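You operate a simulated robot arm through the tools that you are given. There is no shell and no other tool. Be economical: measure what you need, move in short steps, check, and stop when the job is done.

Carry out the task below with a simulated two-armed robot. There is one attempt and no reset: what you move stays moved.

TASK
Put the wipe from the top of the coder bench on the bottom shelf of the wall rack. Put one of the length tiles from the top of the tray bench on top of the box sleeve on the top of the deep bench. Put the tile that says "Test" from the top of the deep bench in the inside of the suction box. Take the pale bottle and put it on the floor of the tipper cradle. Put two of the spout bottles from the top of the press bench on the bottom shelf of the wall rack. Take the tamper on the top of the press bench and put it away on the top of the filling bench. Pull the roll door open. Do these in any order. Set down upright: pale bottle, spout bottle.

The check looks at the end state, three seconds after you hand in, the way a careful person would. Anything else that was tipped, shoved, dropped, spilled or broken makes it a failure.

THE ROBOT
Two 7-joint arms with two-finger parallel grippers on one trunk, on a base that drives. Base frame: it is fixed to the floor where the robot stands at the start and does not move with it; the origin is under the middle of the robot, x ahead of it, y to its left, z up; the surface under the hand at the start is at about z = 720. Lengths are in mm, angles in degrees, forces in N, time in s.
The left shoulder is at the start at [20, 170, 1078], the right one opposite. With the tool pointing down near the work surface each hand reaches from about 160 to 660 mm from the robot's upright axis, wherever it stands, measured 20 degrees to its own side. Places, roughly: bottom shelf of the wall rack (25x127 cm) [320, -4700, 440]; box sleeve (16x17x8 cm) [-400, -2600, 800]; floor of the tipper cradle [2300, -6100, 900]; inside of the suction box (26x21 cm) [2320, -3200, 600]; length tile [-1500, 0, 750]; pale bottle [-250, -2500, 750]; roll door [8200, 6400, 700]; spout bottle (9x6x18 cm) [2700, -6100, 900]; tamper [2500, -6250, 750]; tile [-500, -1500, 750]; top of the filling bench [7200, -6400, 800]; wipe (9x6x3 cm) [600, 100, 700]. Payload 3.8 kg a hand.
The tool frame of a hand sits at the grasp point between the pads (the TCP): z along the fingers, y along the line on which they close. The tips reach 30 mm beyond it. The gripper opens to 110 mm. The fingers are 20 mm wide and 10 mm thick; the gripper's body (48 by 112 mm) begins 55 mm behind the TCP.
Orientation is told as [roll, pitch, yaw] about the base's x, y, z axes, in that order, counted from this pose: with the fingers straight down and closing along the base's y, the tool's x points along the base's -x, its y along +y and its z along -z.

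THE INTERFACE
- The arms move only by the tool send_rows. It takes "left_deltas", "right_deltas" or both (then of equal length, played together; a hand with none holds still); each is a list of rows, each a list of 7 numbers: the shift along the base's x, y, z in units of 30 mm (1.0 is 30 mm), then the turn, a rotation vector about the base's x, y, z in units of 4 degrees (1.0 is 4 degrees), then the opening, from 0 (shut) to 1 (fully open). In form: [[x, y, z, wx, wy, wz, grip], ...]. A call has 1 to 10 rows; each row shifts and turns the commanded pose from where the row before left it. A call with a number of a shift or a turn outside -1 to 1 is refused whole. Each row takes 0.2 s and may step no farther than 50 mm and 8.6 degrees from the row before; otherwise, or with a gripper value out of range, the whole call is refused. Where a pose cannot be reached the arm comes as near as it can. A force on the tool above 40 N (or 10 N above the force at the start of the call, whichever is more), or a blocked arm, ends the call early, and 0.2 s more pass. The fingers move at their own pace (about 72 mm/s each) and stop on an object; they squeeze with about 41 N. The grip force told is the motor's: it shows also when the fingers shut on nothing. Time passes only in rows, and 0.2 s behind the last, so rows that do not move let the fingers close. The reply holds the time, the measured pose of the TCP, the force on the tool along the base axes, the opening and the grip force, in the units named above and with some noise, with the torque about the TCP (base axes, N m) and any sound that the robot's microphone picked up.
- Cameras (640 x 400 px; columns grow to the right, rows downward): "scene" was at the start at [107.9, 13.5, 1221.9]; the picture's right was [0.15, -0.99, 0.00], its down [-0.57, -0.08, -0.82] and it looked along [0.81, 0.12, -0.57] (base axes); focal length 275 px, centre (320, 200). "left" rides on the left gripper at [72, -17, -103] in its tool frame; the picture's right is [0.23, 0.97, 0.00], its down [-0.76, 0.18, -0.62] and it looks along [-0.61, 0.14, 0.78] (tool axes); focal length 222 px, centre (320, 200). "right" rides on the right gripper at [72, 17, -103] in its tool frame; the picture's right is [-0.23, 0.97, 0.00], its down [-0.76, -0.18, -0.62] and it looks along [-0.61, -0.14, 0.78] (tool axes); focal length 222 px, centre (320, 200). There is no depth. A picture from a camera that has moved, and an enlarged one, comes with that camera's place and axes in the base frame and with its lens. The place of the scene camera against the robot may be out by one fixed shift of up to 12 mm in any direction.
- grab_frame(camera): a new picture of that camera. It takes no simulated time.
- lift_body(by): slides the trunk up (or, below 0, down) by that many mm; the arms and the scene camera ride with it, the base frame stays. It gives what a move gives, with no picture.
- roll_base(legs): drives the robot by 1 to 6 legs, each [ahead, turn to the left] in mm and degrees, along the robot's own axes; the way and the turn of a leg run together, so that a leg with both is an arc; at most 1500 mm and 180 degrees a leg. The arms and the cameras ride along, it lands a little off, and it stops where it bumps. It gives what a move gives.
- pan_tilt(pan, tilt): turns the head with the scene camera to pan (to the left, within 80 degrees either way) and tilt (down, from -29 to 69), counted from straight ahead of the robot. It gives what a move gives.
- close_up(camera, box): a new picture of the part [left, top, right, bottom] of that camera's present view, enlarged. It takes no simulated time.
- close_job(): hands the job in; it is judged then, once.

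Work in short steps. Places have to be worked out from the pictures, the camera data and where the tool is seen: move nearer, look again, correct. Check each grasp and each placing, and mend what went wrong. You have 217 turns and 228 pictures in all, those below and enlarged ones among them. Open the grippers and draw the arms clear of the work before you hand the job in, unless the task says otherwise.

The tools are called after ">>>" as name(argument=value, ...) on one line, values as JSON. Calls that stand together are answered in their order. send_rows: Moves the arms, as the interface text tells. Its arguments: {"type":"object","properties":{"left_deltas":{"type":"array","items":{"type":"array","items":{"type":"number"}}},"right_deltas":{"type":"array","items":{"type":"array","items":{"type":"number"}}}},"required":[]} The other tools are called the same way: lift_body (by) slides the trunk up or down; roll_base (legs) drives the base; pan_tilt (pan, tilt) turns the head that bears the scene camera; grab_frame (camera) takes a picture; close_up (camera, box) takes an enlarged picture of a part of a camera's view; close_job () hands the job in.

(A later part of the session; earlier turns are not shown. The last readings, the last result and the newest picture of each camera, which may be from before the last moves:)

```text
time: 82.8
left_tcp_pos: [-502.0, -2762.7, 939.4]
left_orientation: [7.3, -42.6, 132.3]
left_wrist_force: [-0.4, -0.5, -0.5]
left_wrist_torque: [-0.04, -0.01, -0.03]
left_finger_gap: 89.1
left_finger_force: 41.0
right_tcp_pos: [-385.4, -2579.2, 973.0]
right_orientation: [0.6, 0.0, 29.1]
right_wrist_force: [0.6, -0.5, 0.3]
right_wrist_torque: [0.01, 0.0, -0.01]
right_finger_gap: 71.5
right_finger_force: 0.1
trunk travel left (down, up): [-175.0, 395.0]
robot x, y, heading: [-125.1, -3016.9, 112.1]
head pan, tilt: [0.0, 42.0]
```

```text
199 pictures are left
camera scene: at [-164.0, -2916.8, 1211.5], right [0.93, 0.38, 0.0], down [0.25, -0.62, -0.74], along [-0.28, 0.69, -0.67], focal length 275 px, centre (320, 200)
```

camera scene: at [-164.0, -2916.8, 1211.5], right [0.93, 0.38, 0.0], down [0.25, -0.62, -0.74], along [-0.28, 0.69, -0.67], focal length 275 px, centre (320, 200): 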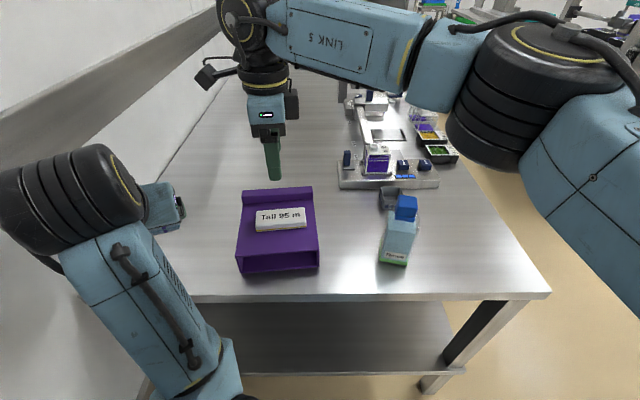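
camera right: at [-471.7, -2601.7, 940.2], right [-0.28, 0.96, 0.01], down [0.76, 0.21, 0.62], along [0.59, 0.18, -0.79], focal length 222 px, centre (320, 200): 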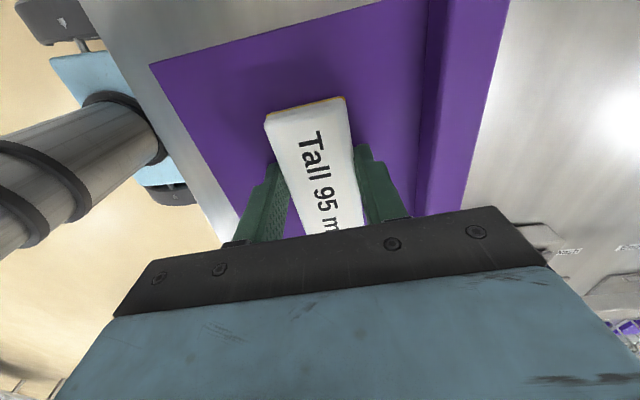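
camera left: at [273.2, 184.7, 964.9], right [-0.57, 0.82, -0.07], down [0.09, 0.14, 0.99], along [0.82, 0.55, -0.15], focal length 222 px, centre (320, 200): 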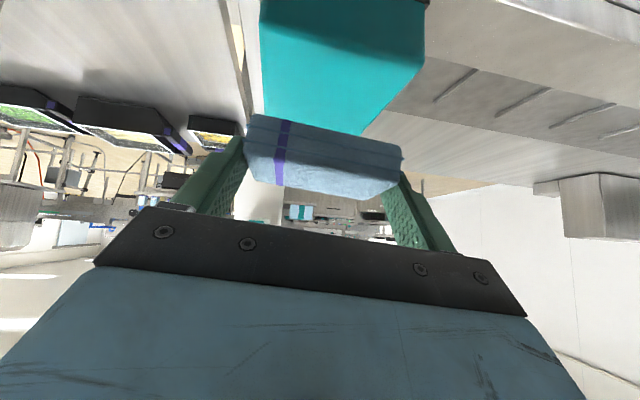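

The length tile is placed. Next is the pale bottle, so I bring the right hand above it for a closer look.

>>> send_rows(right_deltas=[[0.8, 0.0, 0.5, 0, 0, 0, 1], [0.8, 0.0, 0.5, 0, 0, 0, 1], [0.8, 0.0, 0.3, 0, 0, 0, 1], [0.8, 0.1, 0, 0, 0, 0, 1], [0.8, 0.1, 0, 0, 0, 0, 1], [0.8, 0.1, 0, 0, 0, 0, 1], [0.6, 0.1, 0, 0, 0, 0, 1], [0.4, 0.1, 0, 0, 0, 0, 1]])

>>> grab_frame(camera="right")

>>> close_up(camera="scene", box=[340, 160, 468, 280])

```text
time: 84.6
left_tcp_pos: [-502.4, -2762.5, 938.9]
left_orientation: [7.4, -42.5, 132.3]
left_wrist_force: [-1.0, -0.1, -1.1]
left_wrist_torque: [0.01, 0.02, 0.0]
left_finger_gap: 89.1
left_finger_force: 40.6
right_tcp_pos: [-210.9, -2563.0, 1012.1]
right_orientation: [0.7, 0.2, 29.2]
right_wrist_force: [0.6, -1.1, 0.4]
right_wrist_torque: [0.0, 0.0, -0.02]
right_finger_gap: 109.9
right_finger_force: 0.0
trunk travel left (down, up): [-175.0, 395.0]
robot x, y, heading: [-125.6, -3010.5, 112.3]
head pan, tilt: [0.0, 42.0]
```

```text
198 pictures are left
camera right: at [-282.3, -2586.2, 1115.8], right [-0.28, 0.96, 0.01], down [0.76, 0.21, 0.62], along [0.59, 0.18, -0.79], focal length 222 px, centre (320, 200)
```

right: 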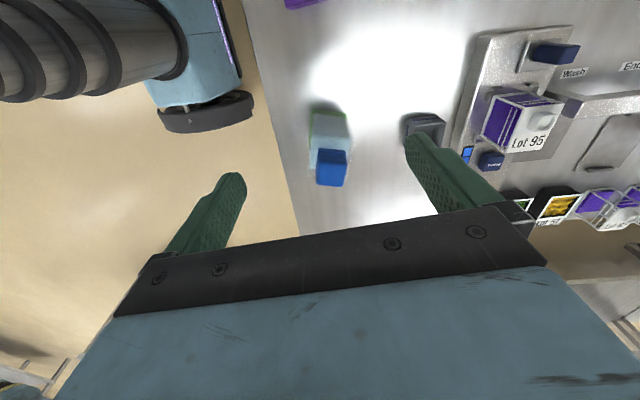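

```text
3.33 times, centred on (404, 220) of scene
camera zoom: at [-164.1, -2916.8, 1211.5], right [0.93, 0.38, 0.0], down [0.25, -0.62, -0.74], along [-0.28, 0.69, -0.67], focal length 918 px, centre (40, 133)
```

zoom: 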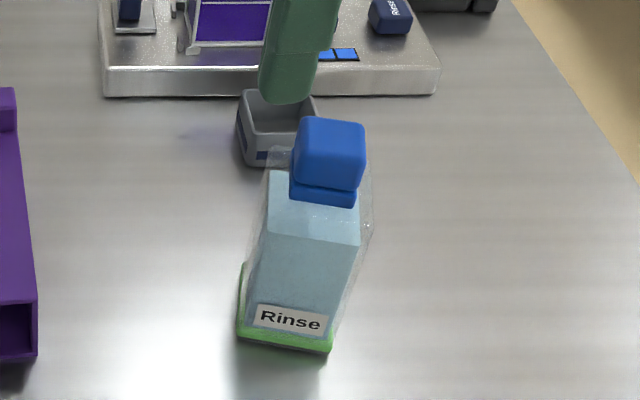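

The bottle is about 60 mm square, yawed ~10°, at about (-164, -2530), with its cap top near z 900. I align above it.

>>> send_rows(right_deltas=[[0.32, 0.22, 0, 0, 0, -1, 1], [0.31, 0.22, 0, 0, 0, -1, 1], [0.31, 0.22, 0, 0, 0, -1, 1], [0.31, 0.22, 0, 0, 0, -1, 1], [0.31, 0.22, 0, 0, 0, -1, 1], [0, 0, -0.5, 0, 0, 0, 1]])

>>> grab_frame(camera="right")

>>> grab_frame(camera="scene")

```text
time: 86.0
left_tcp_pos: [-502.7, -2762.0, 939.0]
left_orientation: [7.4, -42.5, 132.3]
left_wrist_force: [-0.1, -0.5, 0.1]
left_wrist_torque: [-0.01, 0.02, 0.01]
left_finger_gap: 89.1
left_finger_force: 40.8
right_tcp_pos: [-164.7, -2532.1, 997.0]
right_orientation: [0.6, 0.1, 9.1]
right_wrist_force: [-0.3, 0.4, -0.1]
right_wrist_torque: [0.0, 0.01, 0.01]
right_finger_gap: 110.2
right_finger_force: 0.1
trunk travel left (down, up): [-175.0, 395.0]
robot x, y, heading: [-123.8, -3014.7, 112.0]
head pan, tilt: [0.0, 42.0]
```

```text
196 pictures are left
camera right: at [-238.8, -2528.1, 1101.1], right [0.07, 1.0, 0.01], down [0.78, -0.06, 0.62], along [0.62, -0.04, -0.79], focal length 222 px, centre (320, 200)
```

right: 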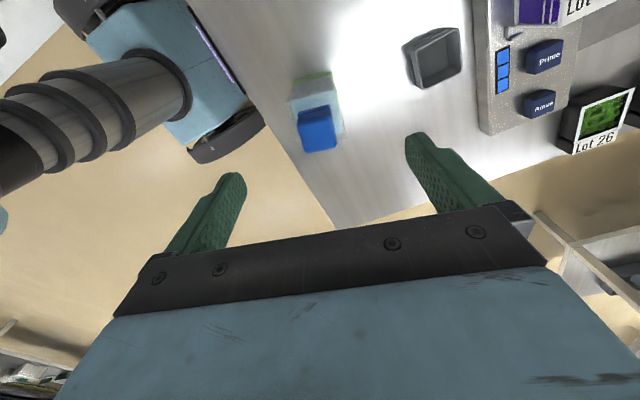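

```text
195 pictures are left
camera scene: at [-164.4, -2916.7, 1211.5], right [0.93, 0.38, 0.0], down [0.25, -0.62, -0.74], along [-0.28, 0.69, -0.67], focal length 275 px, centre (320, 200)
```

scene: 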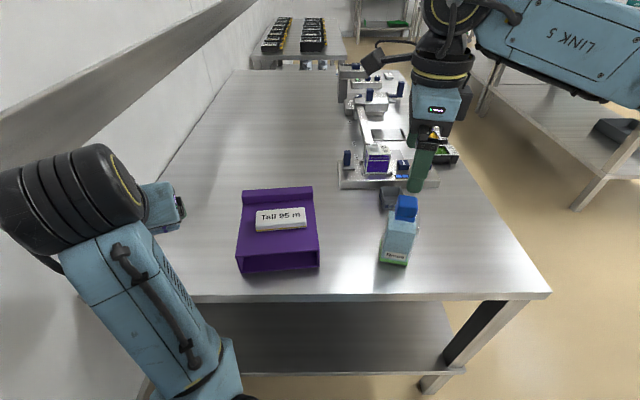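

Aligned in yaw. I lower to z≈895 around the cap and check.

>>> send_rows(right_deltas=[[0.2, -0.12, -0.8, 0, 0, 0, 1], [0, 0, -0.9, 0, 0, 0, 1], [0, 0, -0.9, 0, 0, 0, 1], [0, 0, -0.8, 0, 0, 0, 1]])

>>> grab_frame(camera="right")

>>> close_up(camera="scene", box=[340, 140, 468, 280])

```text
time: 87.0
left_tcp_pos: [-503.1, -2762.7, 937.4]
left_orientation: [7.3, -42.5, 132.2]
left_wrist_force: [-0.2, -0.1, -0.5]
left_wrist_torque: [-0.04, 0.03, -0.01]
left_finger_gap: 89.0
left_finger_force: 40.9
right_tcp_pos: [-159.2, -2536.1, 894.7]
right_orientation: [0.6, 0.2, 9.2]
right_wrist_force: [0.2, 0.1, -0.4]
right_wrist_torque: [0.01, 0.02, 0.03]
right_finger_gap: 109.9
right_finger_force: 0.1
trunk travel left (down, up): [-175.0, 395.0]
robot x, y, heading: [-122.9, -3012.8, 112.1]
head pan, tilt: [0.0, 42.0]
```

```text
194 pictures are left
camera right: at [-232.7, -2532.2, 999.1], right [0.07, 1.0, 0.01], down [0.78, -0.06, 0.62], along [0.62, -0.04, -0.79], focal length 222 px, centre (320, 200)
```

right: 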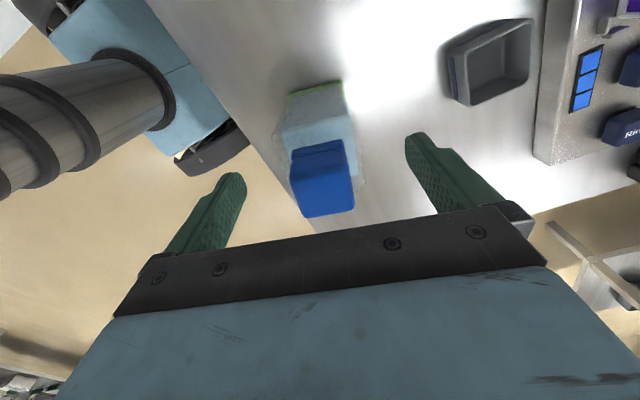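

```text
2.86 times, centred on (404, 210) of scene
camera zoom: at [-164.3, -2916.7, 1211.5], right [0.93, 0.38, 0.0], down [0.25, -0.62, -0.74], along [-0.28, 0.69, -0.67], focal length 787 px, centre (80, 171)
```

zoom: 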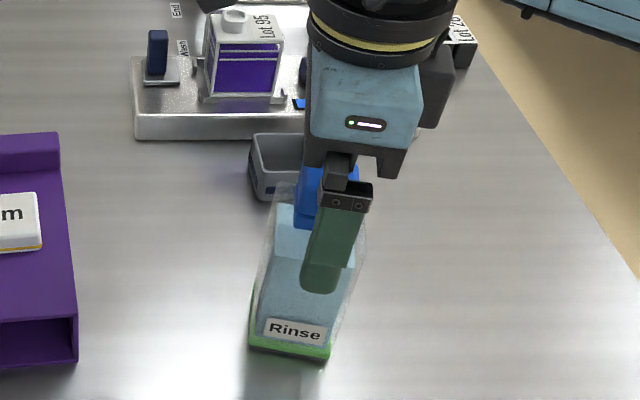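

Centred. I lower to z≈857 and close on the body.

>>> send_rows(right_deltas=[[-0.1, 0, -0.6, 0, 0, 0, 1], [0, 0, -0.6, 0, 0, 0, 1], [0, 0, 0, 0, 0, 0, 0.3], [0, 0, 0, 0, 0, 0, 0.3], [0, 0, 0, 0, 0, 0, 0.3], [0, 0, 0, 0, 0, 0, 0.3]])

>>> grab_frame(camera="right")

>>> close_up(camera="scene", box=[340, 140, 468, 280])

```text
time: 88.4
left_tcp_pos: [-503.4, -2762.1, 937.9]
left_orientation: [7.2, -42.4, 132.3]
left_wrist_force: [-0.1, 0.9, -0.3]
left_wrist_torque: [0.01, 0.01, -0.04]
left_finger_gap: 89.2
left_finger_force: 41.0
right_tcp_pos: [-161.3, -2535.9, 859.0]
right_orientation: [0.7, 0.2, 9.2]
right_wrist_force: [-0.2, -0.6, 0.3]
right_wrist_torque: [-0.13, 0.08, -0.01]
right_finger_gap: 55.8
right_finger_force: 41.2
trunk travel left (down, up): [-175.0, 395.0]
robot x, y, heading: [-124.5, -3015.2, 112.1]
head pan, tilt: [0.0, 42.0]
```

```text
192 pictures are left
camera right: at [-236.1, -2531.7, 963.1], right [0.07, 1.0, 0.01], down [0.78, -0.06, 0.62], along [0.62, -0.04, -0.79], focal length 222 px, centre (320, 200)
```

right: 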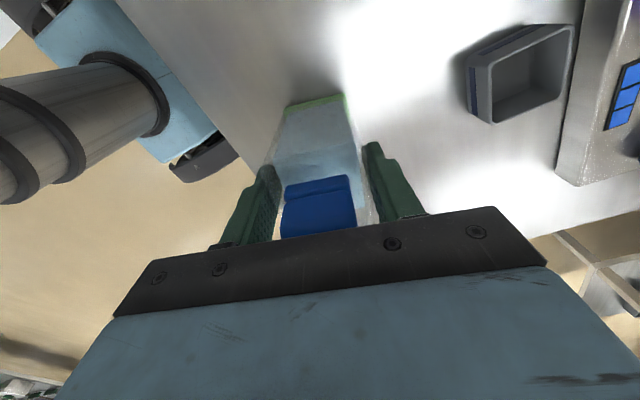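

```text
2.86 times, centred on (404, 210) of scene
camera zoom: at [-164.3, -2916.8, 1211.5], right [0.93, 0.38, 0.0], down [0.25, -0.62, -0.74], along [-0.28, 0.69, -0.67], focal length 787 px, centre (80, 171)
```

zoom: 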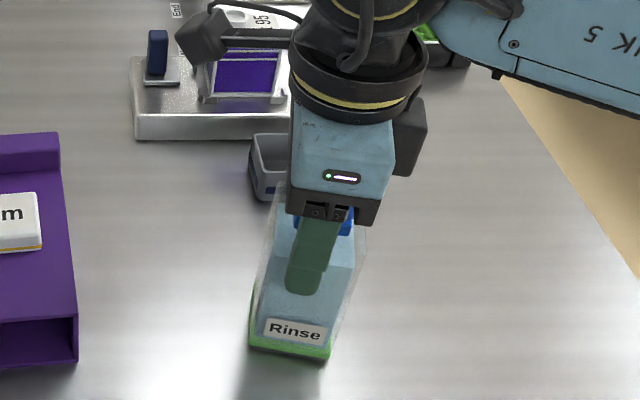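

Bottle gripped at 55.8 mm. I lift it and confirm it hangs straight, then drive to the front of the wall rack.

>>> send_rows(right_deltas=[[0, 0, 0.5, 0, 0, 0, 0.3], [0, 0, 1, 0, 0, 0, 0.3], [0, 0, 1, 0, 0, 0, 0.3], [0, 0, 1, 0, 0, 0, 0.3], [0, 0, 1, 0, 0, 0, 0.3], [0, -0.5, 0.6, 0, 0, 0, 0.3], [0, -1, 0, 0, 0, 0, 0.3], [0, -1, 0, 0, 0, 0, 0.3]])

>>> grab_frame(camera="scene")

>>> roll_base(legs=[[-300, 0], [0, -155], [1000, 0], [541, 0], [0, -113]])

>>> pan_tilt(pan=0, tilt=35)

>>> grab_frame(camera="scene")

```text
time: 90.2
left_tcp_pos: [-503.2, -2762.9, 938.4]
left_orientation: [7.2, -42.5, 132.3]
left_wrist_force: [0.0, -0.9, -0.1]
left_wrist_torque: [-0.02, -0.01, 0.0]
left_finger_gap: 89.2
left_finger_force: 41.3
right_tcp_pos: [-160.6, -2610.9, 1012.3]
right_orientation: [0.6, 0.1, 9.1]
right_wrist_force: [0.2, -1.3, -3.0]
right_wrist_torque: [-0.01, 0.03, -0.02]
right_finger_gap: 56.0
right_finger_force: 40.6
trunk travel left (down, up): [-175.0, 395.0]
robot x, y, heading: [-122.9, -3015.0, 112.1]
head pan, tilt: [0.0, 42.0]
```

```text
190 pictures are left
camera scene: at [-164.4, -2916.8, 1211.5], right [0.93, 0.38, 0.0], down [0.25, -0.62, -0.74], along [-0.28, 0.69, -0.67], focal length 275 px, centre (320, 200)
```

scene: 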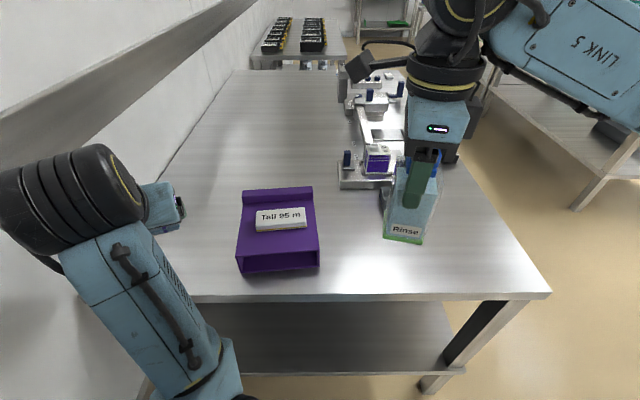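

```text
time: 100.6
left_tcp_pos: [654.8, -3546.2, 940.2]
left_orientation: [6.8, -42.9, -21.9]
left_wrist_force: [-0.1, 0.0, -0.9]
left_wrist_torque: [-0.01, 0.04, -0.02]
left_finger_gap: 89.2
left_finger_force: 41.2
right_tcp_pos: [407.0, -3832.6, 1010.1]
right_orientation: [0.1, -0.6, -146.2]
right_wrist_force: [0.6, 0.3, -4.3]
right_wrist_torque: [0.01, -0.04, 0.02]
right_finger_gap: 55.8
right_finger_force: 41.1
trunk travel left (down, up): [-175.0, 395.0]
robot x, y, heading: [209.4, -3487.5, -42.9]
head pan, tilt: [0.0, 42.0]
stopped in leg 3: the robot was blocked; the commanded pose is now the measured one
```

```text
time: 101.3
left_tcp_pos: [654.2, -3546.1, 941.6]
left_orientation: [6.7, -43.0, -21.8]
left_wrist_force: [-0.2, -0.2, 0.3]
left_wrist_torque: [0.01, 0.0, 0.02]
left_finger_gap: 89.2
left_finger_force: 40.6
right_tcp_pos: [406.0, -3831.0, 1009.3]
right_orientation: [0.1, -0.5, -146.2]
right_wrist_force: [0.1, -0.4, -3.8]
right_wrist_torque: [0.05, -0.02, -0.01]
right_finger_gap: 55.7
right_finger_force: 41.3
trunk travel left (down, up): [-175.0, 395.0]
robot x, y, heading: [209.6, -3493.0, -42.6]
head pan, tilt: [0.0, 35.0]
```

```text
189 pictures are left
camera scene: at [282.6, -3549.8, 1223.4], right [-0.68, -0.73, 0.01], down [-0.42, 0.38, -0.83], along [0.61, -0.56, -0.56], focal length 275 px, centre (320, 200)
```

scene: 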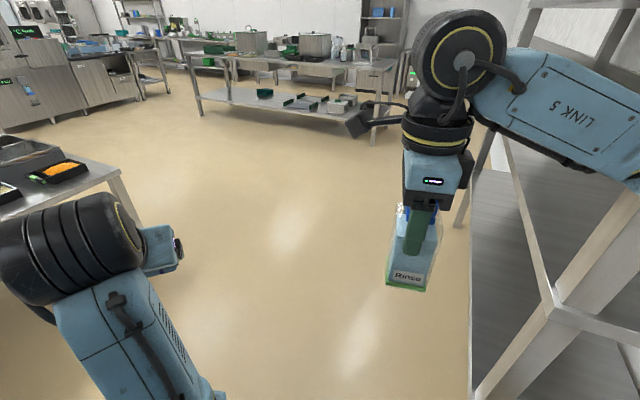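

The right elbow met the rack post. I back off, swing out well clear of the rack, and come in front of it.

>>> roll_base(legs=[[-250, 0], [0, 67], [650, 0], [0, -90], [1300, 0], [0, -90]])

>>> grab_frame(camera="scene")

```text
time: 122.9
left_tcp_pos: [904.6, -4612.2, 937.5]
left_orientation: [7.4, -42.4, -136.2]
left_wrist_force: [-0.2, 0.1, -0.9]
left_wrist_torque: [0.0, -0.06, 0.01]
left_finger_gap: 88.4
left_finger_force: 41.3
right_tcp_pos: [743.2, -4272.1, 1003.1]
right_orientation: [-0.7, -0.4, 100.0]
right_wrist_force: [0.1, 0.6, -3.8]
right_wrist_torque: [-0.03, 0.03, 0.0]
right_finger_gap: 55.5
right_finger_force: 40.8
trunk travel left (down, up): [-175.0, 395.0]
robot x, y, heading: [1147.1, -4229.8, -156.4]
head pan, tilt: [0.0, 35.0]
```

```text
188 pictures are left
camera scene: at [1046.9, -4270.1, 1222.0], right [-0.4, 0.92, 0.0], down [0.53, 0.23, -0.82], along [-0.75, -0.33, -0.57], focal length 275 px, centre (320, 200)
```

scene: 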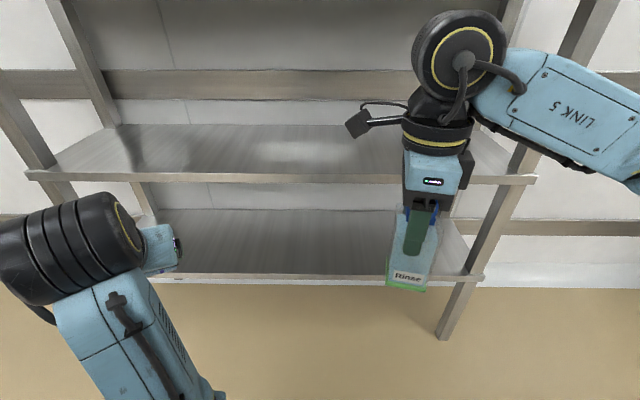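

Bottom shelf is empty, with its front edge about 750 mm ahead and ~370 mm clear height. I lower the trunk and drive closer, ready to set the wipe down with the left hand.

>>> lift_body(by=-170)

>>> roll_base(legs=[[200, 0]])

>>> send_rows(left_deltas=[[0, 0, -0.9, 0.35, 0.13, -0.81, 0.3], [0, 0, -0.9, 0.35, 0.13, -0.81, 0.3], [0, 0, -0.9, 0.35, 0.13, -0.81, 0.3], [0, 0, -0.9, 0.35, 0.13, -0.81, 0.3], [-0.3, -0.1, -0.9, 0, 0, 0, 0.3], [-0.3, -0.1, -0.9, 0, 0, 0, 0.3]])

>>> grab_frame(camera="left")

>>> grab_frame(camera="scene")

```text
time: 124.8
left_tcp_pos: [905.4, -4611.0, 767.6]
left_orientation: [7.4, -42.5, -136.1]
left_wrist_force: [-0.9, 0.2, -0.1]
left_wrist_torque: [0.02, -0.01, -0.03]
left_finger_gap: 88.8
left_finger_force: 40.9
right_tcp_pos: [743.9, -4271.5, 834.3]
right_orientation: [-0.7, -0.5, 100.1]
right_wrist_force: [0.2, 0.4, -4.4]
right_wrist_torque: [-0.03, 0.0, 0.01]
right_finger_gap: 55.7
right_finger_force: 40.7
trunk travel left (down, up): [-5.0, 565.0]
robot x, y, heading: [1144.5, -4225.3, -156.7]
head pan, tilt: [0.0, 35.0]
```

```text
time: 126.5
left_tcp_pos: [720.6, -4691.3, 768.8]
left_orientation: [7.4, -42.5, -136.3]
left_wrist_force: [-0.1, 0.2, -1.0]
left_wrist_torque: [-0.02, -0.05, 0.01]
left_finger_gap: 88.6
left_finger_force: 41.5
right_tcp_pos: [560.6, -4349.4, 834.8]
right_orientation: [-0.7, -0.5, 100.0]
right_wrist_force: [-0.5, -0.3, -3.4]
right_wrist_torque: [0.0, 0.0, 0.0]
right_finger_gap: 55.8
right_finger_force: 40.9
trunk travel left (down, up): [-5.0, 565.0]
robot x, y, heading: [965.1, -4306.5, -156.5]
head pan, tilt: [0.0, 35.0]
```

```text
time: 127.8
left_tcp_pos: [695.6, -4702.6, 606.1]
left_orientation: [0.2, -40.8, -144.5]
left_wrist_force: [1.0, 0.3, -0.6]
left_wrist_torque: [-0.01, 0.01, -0.03]
left_finger_gap: 88.3
left_finger_force: 41.0
left hand out of reach, approached as far as the arm can: row 1
right_tcp_pos: [558.1, -4352.4, 831.6]
right_orientation: [-0.8, -0.7, 99.9]
right_wrist_force: [-0.3, -0.3, -3.7]
right_wrist_torque: [-0.01, 0.0, -0.02]
right_finger_gap: 55.8
right_finger_force: 41.2
trunk travel left (down, up): [-5.0, 565.0]
robot x, y, heading: [964.0, -4308.1, -156.7]
head pan, tilt: [0.0, 35.0]
```

```text
187 pictures are left
camera left: at [786.2, -4617.7, 637.6], right [0.71, -0.69, -0.15], down [-0.03, -0.24, 0.97], along [-0.71, -0.68, -0.19], focal length 222 px, centre (320, 200)
```

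left: 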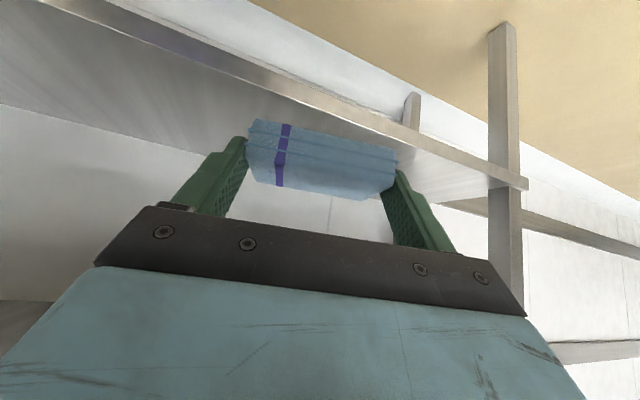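

```text
186 pictures are left
camera scene: at [861.8, -4355.0, 1051.2], right [-0.4, 0.92, 0.0], down [0.53, 0.23, -0.82], along [-0.75, -0.32, -0.58], focal length 275 px, centre (320, 200)
```

scene: 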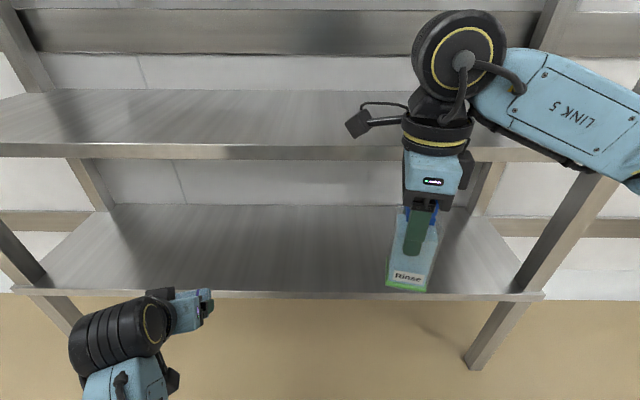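

The wipe is level in the left hand, hovering in front of the shelf. I drive 60 mm nearer and extend over the shelf at this height.

>>> roll_base(legs=[[60, 0]])

>>> send_rows(left_deltas=[[-0.85, -0.38, -0.1, 0, 0, 0, 0.3], [-0.85, -0.38, -0.1, 0, 0, 0, 0.3], [-0.85, -0.38, -0.1, 0, 0, 0, 0.3], [-0.85, -0.38, -0.1, 0, 0, 0, 0.3], [-0.85, -0.38, -0.1, 0, 0, 0, 0.3], [-0.85, -0.38, -0.1, 0, 0, 0, 0.3]])

>>> grab_frame(camera="left")

>>> pan_tilt(pan=20, tilt=40)

>>> grab_frame(camera="scene")

```text
time: 128.8
left_tcp_pos: [645.7, -4725.9, 604.7]
left_orientation: [0.3, -40.6, -144.5]
left_wrist_force: [0.8, -0.2, -0.2]
left_wrist_torque: [0.0, -0.03, 0.01]
left_finger_gap: 88.7
left_finger_force: 40.9
right_tcp_pos: [505.5, -4377.1, 832.5]
right_orientation: [-0.9, -0.6, 100.0]
right_wrist_force: [0.4, 0.1, -3.1]
right_wrist_torque: [-0.03, -0.01, -0.01]
right_finger_gap: 55.7
right_finger_force: 41.1
trunk travel left (down, up): [-5.0, 565.0]
robot x, y, heading: [913.2, -4328.7, -156.9]
head pan, tilt: [0.0, 35.0]
```

```text
time: 130.2
left_tcp_pos: [490.2, -4793.5, 588.6]
left_orientation: [0.6, -40.8, -144.6]
left_wrist_force: [-0.2, -0.7, -1.1]
left_wrist_torque: [0.02, 0.01, 0.02]
left_finger_gap: 88.6
left_finger_force: 41.1
right_tcp_pos: [503.8, -4373.0, 833.4]
right_orientation: [-0.6, -0.4, 100.0]
right_wrist_force: [0.5, 0.0, -3.5]
right_wrist_torque: [-0.01, -0.01, 0.0]
right_finger_gap: 55.8
right_finger_force: 40.7
trunk travel left (down, up): [-5.0, 565.0]
robot x, y, heading: [908.0, -4331.5, -156.6]
head pan, tilt: [0.0, 35.0]
```

```text
185 pictures are left
camera left: at [580.9, -4707.6, 620.4], right [0.71, -0.69, -0.14], down [-0.04, -0.24, 0.97], along [-0.7, -0.68, -0.19], focal length 222 px, centre (320, 200)
```

left: 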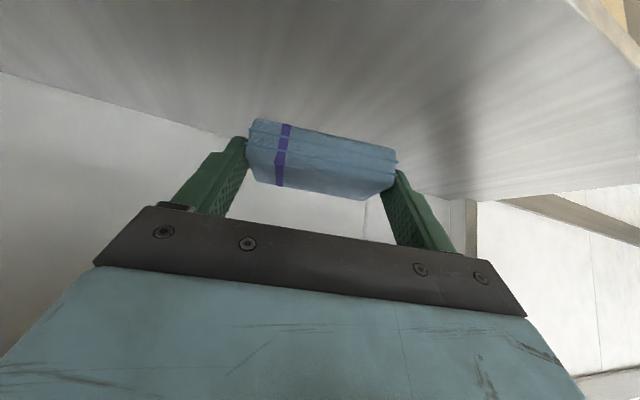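

```text
time: 131.1
left_tcp_pos: [490.8, -4793.4, 589.5]
left_orientation: [0.6, -40.9, -144.7]
left_wrist_force: [0.0, 0.7, -0.3]
left_wrist_torque: [0.0, -0.03, 0.02]
left_finger_gap: 88.9
left_finger_force: 40.8
right_tcp_pos: [504.8, -4372.7, 834.5]
right_orientation: [-0.7, -0.3, 100.1]
right_wrist_force: [0.2, -0.8, -3.8]
right_wrist_torque: [-0.05, 0.03, -0.01]
right_finger_gap: 55.6
right_finger_force: 40.8
trunk travel left (down, up): [-5.0, 565.0]
robot x, y, heading: [911.8, -4331.4, -156.6]
head pan, tilt: [20.0, 40.0]
```

```text
184 pictures are left
camera scene: at [827.9, -4396.5, 1044.4], right [-0.69, 0.73, 0.0], down [0.47, 0.44, -0.77], along [-0.56, -0.53, -0.64], focal length 275 px, centre (320, 200)
```

scene: 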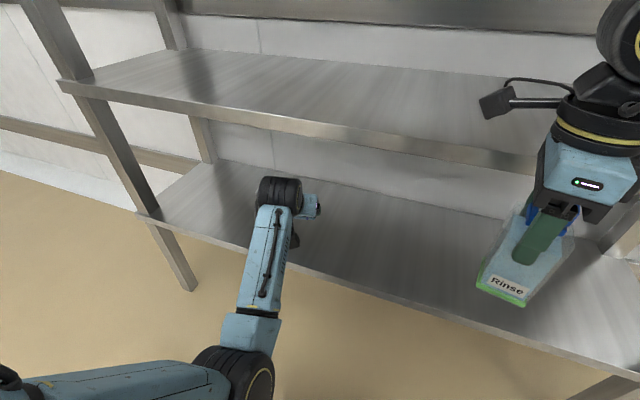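

The wipe is over the shelf, ~85 mm behind the front edge. I lower it gradually until it touches.

>>> send_rows(left_deltas=[[-0.2, -0.1, -0.7, 0, 0, 0, 0.3], [-0.2, -0.1, -0.7, 0, 0, 0, 0.3], [0, 0, -0.6, 0, 0, 0, 0.3], [0, 0, -0.5, 0, 0, 0, 0.3], [0, 0, -0.3, 0, 0, 0, 0.3], [0, 0, -0.3, 0, 0, 0, 0.3], [0, 0, -0.2, 0, 0, 0, 0.3]])

>>> grab_frame(camera="left")

```text
time: 132.7
left_tcp_pos: [478.0, -4799.5, 489.7]
left_orientation: [0.6, -40.8, -144.8]
left_wrist_force: [-0.8, -0.2, -0.5]
left_wrist_torque: [0.03, -0.01, -0.02]
left_finger_gap: 88.6
left_finger_force: 41.5
right_tcp_pos: [504.9, -4372.4, 833.0]
right_orientation: [-0.7, -0.5, 100.0]
right_wrist_force: [-0.5, -0.1, -3.8]
right_wrist_torque: [-0.05, 0.02, 0.01]
right_finger_gap: 55.9
right_finger_force: 40.8
trunk travel left (down, up): [-5.0, 565.0]
robot x, y, heading: [908.3, -4330.5, -156.7]
head pan, tilt: [20.0, 40.0]
```

```text
183 pictures are left
camera left: at [569.3, -4712.8, 521.3], right [0.71, -0.69, -0.14], down [-0.04, -0.24, 0.97], along [-0.7, -0.68, -0.19], focal length 222 px, centre (320, 200)
```

left: 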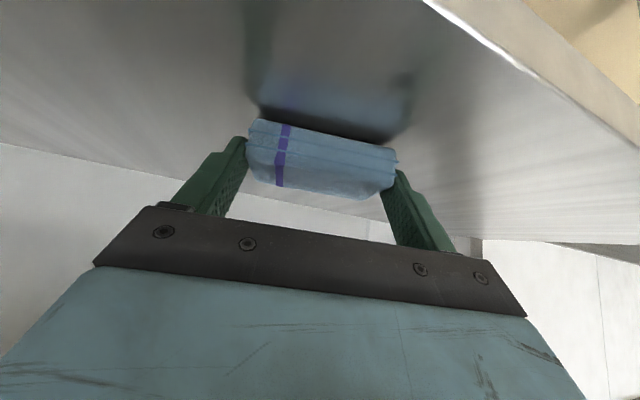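

Nearly touching. I continue in small steps until I feel contact.

>>> send_rows(left_deltas=[[0, 0, -0.15, 0, 0, 0, 0.3], [0, 0, -0.15, 0, 0, 0, 0.3], [0, 0, -0.1, 0, 0, 0, 0.3], [0, 0, -0.1, 0, 0, 0, 0.3], [0, 0, -0.1, 0, 0, 0, 0.3]])

>>> close_up(camera="left", box=[200, 80, 440, 220])

```text
time: 133.6
left_tcp_pos: [474.5, -4801.0, 485.2]
left_orientation: [0.5, -42.1, -144.6]
left_wrist_force: [-3.1, -2.1, 8.3]
left_wrist_torque: [0.01, 0.17, 0.06]
left_finger_gap: 88.8
left_finger_force: 41.2
right_tcp_pos: [505.2, -4372.2, 833.8]
right_orientation: [-0.8, -0.3, 100.0]
right_wrist_force: [0.9, 0.8, -3.2]
right_wrist_torque: [-0.04, -0.01, 0.02]
right_finger_gap: 55.9
right_finger_force: 41.5
trunk travel left (down, up): [-5.0, 565.0]
robot x, y, heading: [910.6, -4329.0, -156.4]
head pan, tilt: [20.0, 40.0]
stopped in row 4 (left hand): the force on the tool passed its limit at 42 N (the readings are from after the stop); the commanded pose is now the measured one
```

```text
2.67 times, centred on (320, 150) of left
camera zoom: at [565.6, -4714.9, 514.0], right [0.71, -0.69, -0.15], down [-0.02, -0.23, 0.97], along [-0.71, -0.68, -0.17], focal length 592 px, centre (320, 333)
```

zoom: 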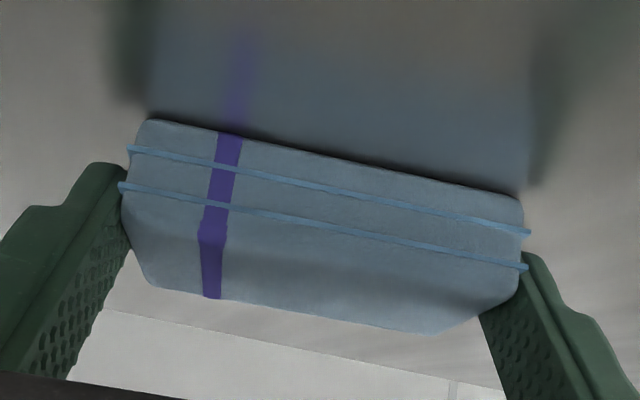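

Contact made, so the shelf is at about z 450. I open and withdraw back along the fingers.

>>> send_rows(left_deltas=[[0, 0, 0, 0, 0, 0, 1], [0, 0, 0, 0, 0, 0, 1], [0, 0, 0, 0, 0, 0, 1], [0.25, 0.15, 0.35, 0, 0, 0, 1], [0.4, 0.25, 0.5, 0, 0, 0, 1], [0.5, 0.3, 0.6, 0, 0, 0, 1], [0.7, 0.35, 0.5, 0, 0, 0, 1], [0.8, 0.4, 0.5, 0, 0, 0, 1], [0.8, 0.4, 0.5, 0, 0, 0, 1]])

>>> grab_frame(camera="left")

>>> grab_frame(camera="scene")

```text
time: 135.6
left_tcp_pos: [578.6, -4744.6, 571.1]
left_orientation: [0.5, -41.5, -144.6]
left_wrist_force: [-0.9, -0.3, -0.2]
left_wrist_torque: [-0.02, 0.0, 0.0]
left_finger_gap: 110.0
left_finger_force: 0.0
right_tcp_pos: [505.0, -4373.1, 833.8]
right_orientation: [-0.7, -0.3, 100.0]
right_wrist_force: [0.4, -0.2, -3.4]
right_wrist_torque: [0.02, 0.0, 0.01]
right_finger_gap: 55.7
right_finger_force: 40.9
trunk travel left (down, up): [-5.0, 565.0]
robot x, y, heading: [908.5, -4326.7, -156.3]
head pan, tilt: [20.0, 40.0]
```

```text
181 pictures are left
camera left: at [670.2, -4658.9, 600.9], right [0.71, -0.69, -0.14], down [-0.03, -0.23, 0.97], along [-0.71, -0.68, -0.18], focal length 222 px, centre (320, 200)
```

left: 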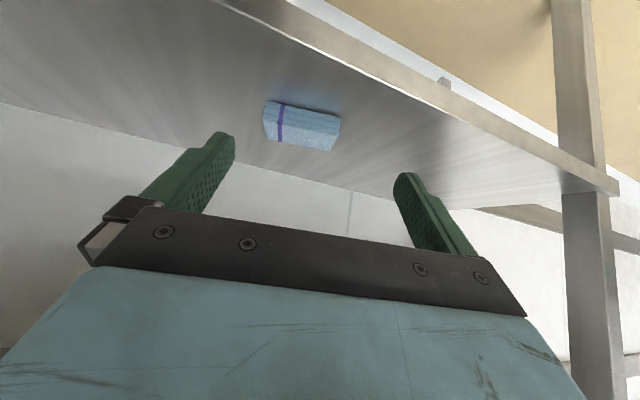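

```text
180 pictures are left
camera scene: at [828.2, -4396.4, 1044.4], right [-0.69, 0.73, 0.0], down [0.47, 0.44, -0.77], along [-0.56, -0.53, -0.64], focal length 275 px, centre (320, 200)
```

scene: 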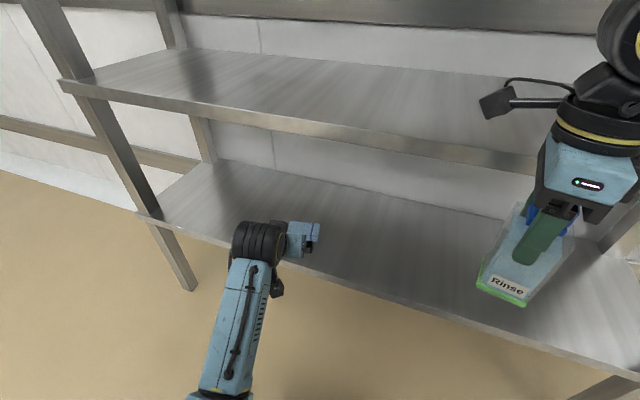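

The wipe sits fully on the bottom shelf. I tuck the left arm, back away, raise the trunk, and drive toward the press bench.

>>> send_rows(left_deltas=[[0.6, 0.2, 1, 0, 0, 0, 0.5], [0.6, 0.2, 1, 0, 0, 0, 0.5], [0.6, 0.2, 1, 0, 0, 0, 0.5], [0.6, 0.2, 1, 0, 0, 0, 0.5], [0.4, 0.1, 1, 0, 0, 0, 0.5]])

>>> roll_base(legs=[[-450, 0], [0, 90], [1100, 0]])

>>> lift_body(by=200)

>>> pan_tilt(pan=0, tilt=20)

>>> grab_frame(camera="scene")

```text
time: 136.8
left_tcp_pos: [656.5, -4721.0, 717.7]
left_orientation: [0.6, -41.5, -144.7]
left_wrist_force: [-0.1, -0.4, -1.1]
left_wrist_torque: [0.0, 0.01, 0.03]
left_finger_gap: 55.0
left_finger_force: 0.0
left hand out of reach, approached as far as the arm can: row 5
right_tcp_pos: [504.9, -4373.7, 832.6]
right_orientation: [-0.7, -0.4, 100.0]
right_wrist_force: [0.4, -0.6, -4.5]
right_wrist_torque: [-0.03, 0.0, -0.04]
right_finger_gap: 55.8
right_finger_force: 40.6
trunk travel left (down, up): [-5.0, 565.0]
robot x, y, heading: [912.8, -4328.8, -156.7]
head pan, tilt: [20.0, 40.0]
```

```text
time: 148.7
left_tcp_pos: [2161.9, -5414.5, 717.4]
left_orientation: [0.5, -41.6, -54.3]
left_wrist_force: [0.0, 0.2, 0.0]
left_wrist_torque: [-0.01, -0.01, 0.02]
left_finger_gap: 54.8
left_finger_force: 0.2
right_tcp_pos: [1814.9, -5568.2, 833.4]
right_orientation: [-0.7, -0.4, -169.7]
right_wrist_force: [-0.1, 0.1, -4.0]
right_wrist_torque: [-0.01, 0.0, 0.0]
right_finger_gap: 55.7
right_finger_force: 41.0
trunk travel left (down, up): [-5.0, 565.0]
robot x, y, heading: [1771.1, -5162.2, -66.1]
head pan, tilt: [20.0, 40.0]
```

```text
time: 150.8
left_tcp_pos: [2162.6, -5415.2, 917.2]
left_orientation: [0.5, -41.4, -54.3]
left_wrist_force: [-0.6, -0.2, 0.0]
left_wrist_torque: [0.01, -0.01, 0.01]
left_finger_gap: 55.1
left_finger_force: 0.0
right_tcp_pos: [1814.3, -5567.5, 1033.0]
right_orientation: [-0.7, -0.4, -169.6]
right_wrist_force: [0.2, 0.3, -3.4]
right_wrist_torque: [-0.02, -0.01, 0.02]
right_finger_gap: 55.9
right_finger_force: 41.0
trunk travel left (down, up): [-205.0, 365.0]
robot x, y, heading: [1767.1, -5166.1, -66.2]
head pan, tilt: [20.0, 40.0]
```

```text
time: 151.7
left_tcp_pos: [2161.5, -5414.3, 919.0]
left_orientation: [0.6, -41.5, -54.3]
left_wrist_force: [1.0, -0.3, -0.3]
left_wrist_torque: [0.02, 0.02, 0.02]
left_finger_gap: 55.1
left_finger_force: 0.0
right_tcp_pos: [1814.5, -5568.1, 1033.3]
right_orientation: [-0.8, -0.3, -169.7]
right_wrist_force: [0.3, -0.1, -3.0]
right_wrist_torque: [-0.02, -0.04, -0.02]
right_finger_gap: 55.6
right_finger_force: 41.2
trunk travel left (down, up): [-205.0, 365.0]
robot x, y, heading: [1770.9, -5165.9, -66.1]
head pan, tilt: [0.0, 20.0]
```

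```text
179 pictures are left
camera scene: at [1815.4, -5267.9, 1275.7], right [-0.91, -0.4, 0.0], down [-0.14, 0.31, -0.94], along [0.38, -0.86, -0.34], focal length 275 px, centre (320, 200)
```

scene: 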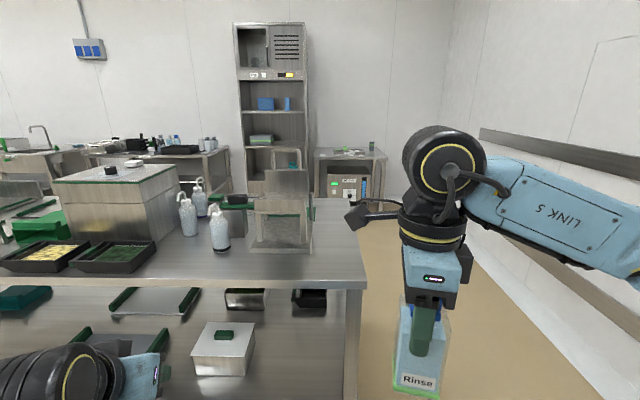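

>>> close_up(camera="scene", box=[160, 140, 368, 270])

```text
3.08 times, centred on (264, 205) of scene
camera zoom: at [1815.4, -5267.9, 1275.7], right [-0.91, -0.4, 0.0], down [-0.14, 0.31, -0.94], along [0.38, -0.86, -0.34], focal length 847 px, centre (492, 185)
```

zoom: 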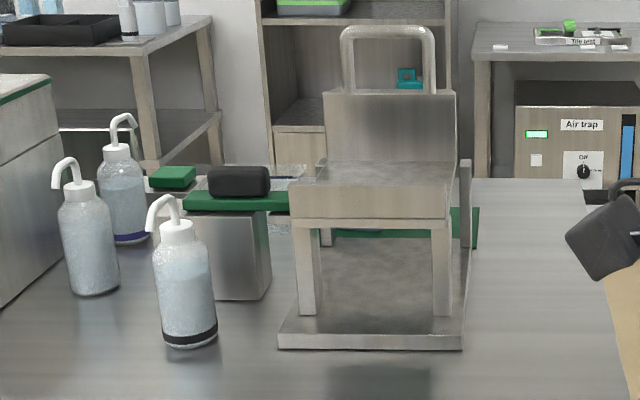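

The cradle is a raised metal tray with a back plate, and the spout bottles stand to its left. I raise the trunk and move in closer to see into it.

>>> lift_body(by=200)

>>> roll_base(legs=[[0, 33], [500, 0], [0, -33]])

>>> pan_tilt(pan=5, tilt=42)

>>> grab_frame(camera="scene")

```text
time: 153.8
left_tcp_pos: [2162.1, -5414.5, 1117.4]
left_orientation: [0.6, -41.5, -54.3]
left_wrist_force: [-0.3, 0.2, 0.6]
left_wrist_torque: [-0.01, 0.04, 0.03]
left_finger_gap: 55.1
left_finger_force: 0.1
right_tcp_pos: [1815.0, -5567.0, 1234.1]
right_orientation: [-0.7, -0.4, -169.7]
right_wrist_force: [-0.2, 0.2, -3.7]
right_wrist_torque: [0.01, -0.01, 0.01]
right_finger_gap: 55.7
right_finger_force: 40.5
trunk travel left (down, up): [-405.0, 165.0]
robot x, y, heading: [1769.7, -5163.3, -66.2]
head pan, tilt: [0.0, 20.0]
```

```text
time: 160.0
left_tcp_pos: [2583.1, -5693.5, 1119.2]
left_orientation: [0.7, -41.6, -54.4]
left_wrist_force: [0.6, -1.0, -0.6]
left_wrist_torque: [-0.04, -0.03, 0.0]
left_finger_gap: 55.0
left_finger_force: 0.1
right_tcp_pos: [2235.0, -5845.3, 1234.0]
right_orientation: [-0.7, -0.4, -169.8]
right_wrist_force: [-0.2, 0.0, -3.2]
right_wrist_torque: [-0.01, -0.01, -0.01]
right_finger_gap: 55.6
right_finger_force: 40.7
trunk travel left (down, up): [-405.0, 165.0]
robot x, y, heading: [2193.8, -5439.5, -66.4]
head pan, tilt: [0.0, 20.0]
```

```text
time: 160.8
left_tcp_pos: [2580.9, -5693.1, 1117.8]
left_orientation: [0.6, -41.5, -54.4]
left_wrist_force: [0.0, 0.9, 0.5]
left_wrist_torque: [0.0, 0.03, 0.01]
left_finger_gap: 55.0
left_finger_force: 0.1
right_tcp_pos: [2235.4, -5845.8, 1232.7]
right_orientation: [-0.7, -0.4, -169.7]
right_wrist_force: [0.5, -0.4, -3.9]
right_wrist_torque: [0.02, -0.05, 0.02]
right_finger_gap: 55.8
right_finger_force: 41.2
trunk travel left (down, up): [-405.0, 165.0]
robot x, y, heading: [2191.7, -5438.6, -66.3]
head pan, tilt: [5.0, 42.0]
```

```text
177 pictures are left
camera scene: at [2239.2, -5533.2, 1441.5], right [-0.88, -0.48, 0.0], down [-0.32, 0.59, -0.74], along [0.36, -0.65, -0.67], focal length 275 px, centre (320, 200)
```

scene: 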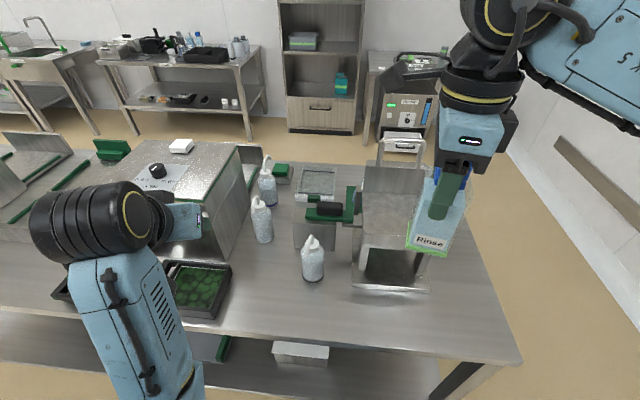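

>>> close_up(camera="scene", box=[240, 130, 448, 295])

>>> grab_frame(camera="right")

```text
2.42 times, centred on (344, 212) of scene
camera zoom: at [2239.2, -5533.2, 1441.5], right [-0.88, -0.48, 0.0], down [-0.32, 0.59, -0.74], along [0.36, -0.65, -0.67], focal length 668 px, centre (262, 170)
```

zoom: 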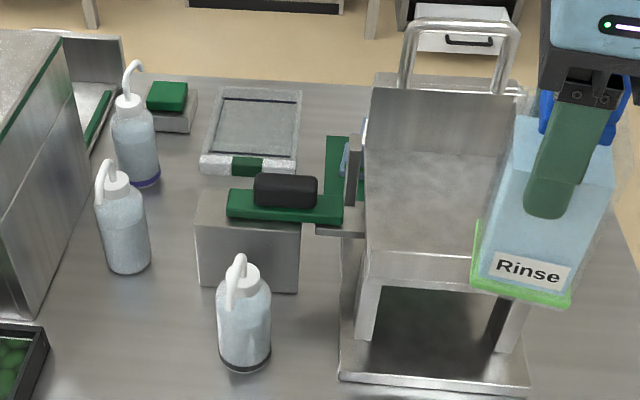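

```text
175 pictures are left
camera right: at [2309.8, -5851.0, 1336.7], right [-0.05, -1.0, -0.01], down [-0.78, 0.03, 0.63], along [-0.63, 0.04, -0.78], focal length 222 px, centre (320, 200)
```

right: 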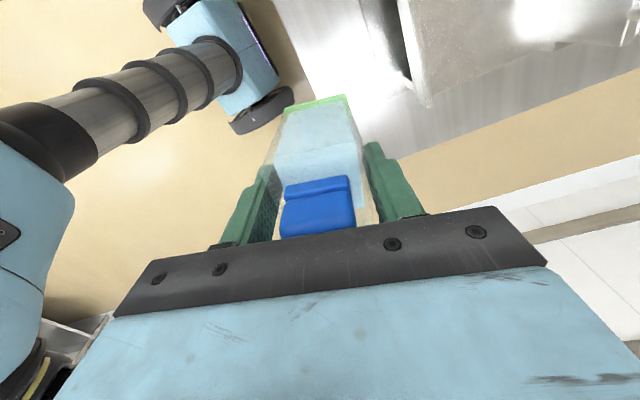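

The cradle tray looks about 120×185 mm, centred near (2335, -6045). I drive in 70 mm, square the bottle to it, and move the hand nearer to look with the wrist camera.

>>> roll_base(legs=[[70, 0]])

>>> send_rows(right_deltas=[[0.4, -0.4, 0, 0, 0, 0.85, 0.3], [0.4, -0.4, 0, 0, 0, 0.85, 0.3], [0.4, -0.4, 0, 0, 0, 0.85, 0.3], [0.4, -0.4, 0, 0, 0, 0.85, 0.3]])

>>> grab_frame(camera="right")

>>> grab_frame(camera="scene")

```text
time: 161.8
left_tcp_pos: [2612.8, -5757.3, 1118.1]
left_orientation: [0.5, -41.5, -54.3]
left_wrist_force: [0.5, -0.5, 0.0]
left_wrist_torque: [0.03, -0.03, -0.01]
left_finger_gap: 55.0
left_finger_force: 0.2
right_tcp_pos: [2264.5, -5908.8, 1232.8]
right_orientation: [-0.7, -0.3, -169.8]
right_wrist_force: [0.5, -0.5, -4.1]
right_wrist_torque: [0.04, 0.01, 0.0]
right_finger_gap: 55.8
right_finger_force: 41.4
trunk travel left (down, up): [-405.0, 165.0]
robot x, y, heading: [2219.5, -5502.1, -66.1]
head pan, tilt: [5.0, 42.0]
```

```text
time: 162.8
left_tcp_pos: [2612.4, -5757.5, 1118.1]
left_orientation: [0.6, -41.6, -54.4]
left_wrist_force: [-0.2, -0.6, -1.1]
left_wrist_torque: [0.01, 0.01, -0.02]
left_finger_gap: 54.7
left_finger_force: 0.1
right_tcp_pos: [2312.6, -5957.6, 1232.9]
right_orientation: [-0.7, -0.5, -156.1]
right_wrist_force: [-0.7, 0.4, -3.6]
right_wrist_torque: [0.03, -0.04, 0.0]
right_finger_gap: 55.8
right_finger_force: 40.5
trunk travel left (down, up): [-405.0, 165.0]
robot x, y, heading: [2215.9, -5502.7, -66.2]
head pan, tilt: [5.0, 42.0]
```

```text
174 pictures are left
camera right: at [2385.7, -5945.1, 1336.2], right [0.19, -0.98, -0.01], down [-0.76, -0.15, 0.63], along [-0.62, -0.11, -0.78], focal length 222 px, centre (320, 200)
```

right: 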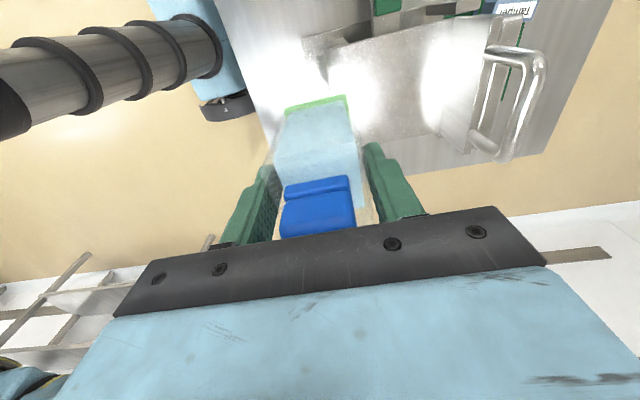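

```text
173 pictures are left
camera scene: at [2267.9, -5597.5, 1441.4], right [-0.88, -0.48, 0.0], down [-0.32, 0.59, -0.74], along [0.36, -0.65, -0.67], focal length 275 px, centre (320, 200)
```

scene: 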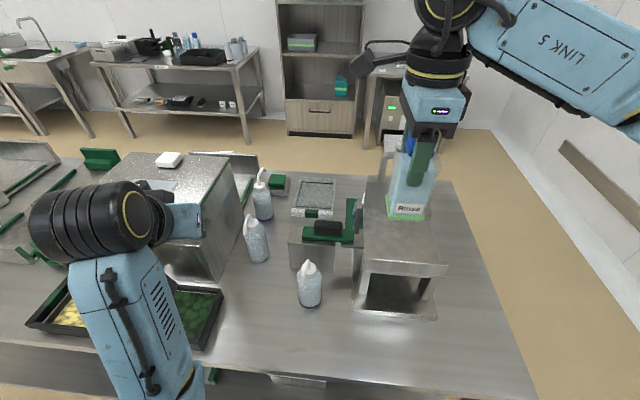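

>>> close_up(camera="right", box=[270, 0, 590, 200])

```text
2.00 times, centred on (430, 100) of right
camera zoom: at [2385.7, -5945.1, 1336.2], right [0.19, -0.98, -0.01], down [-0.76, -0.15, 0.63], along [-0.62, -0.11, -0.78], focal length 444 px, centre (100, 400)
```

zoom: 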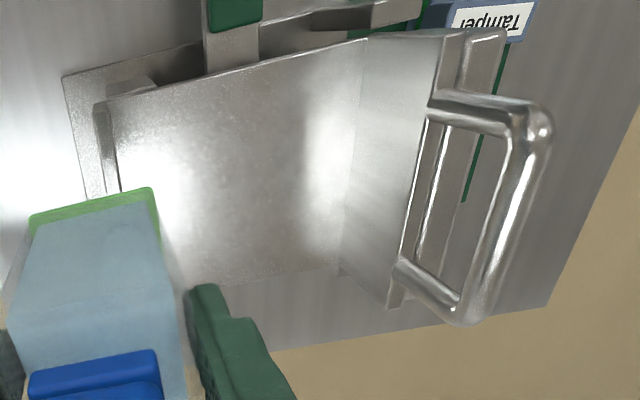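

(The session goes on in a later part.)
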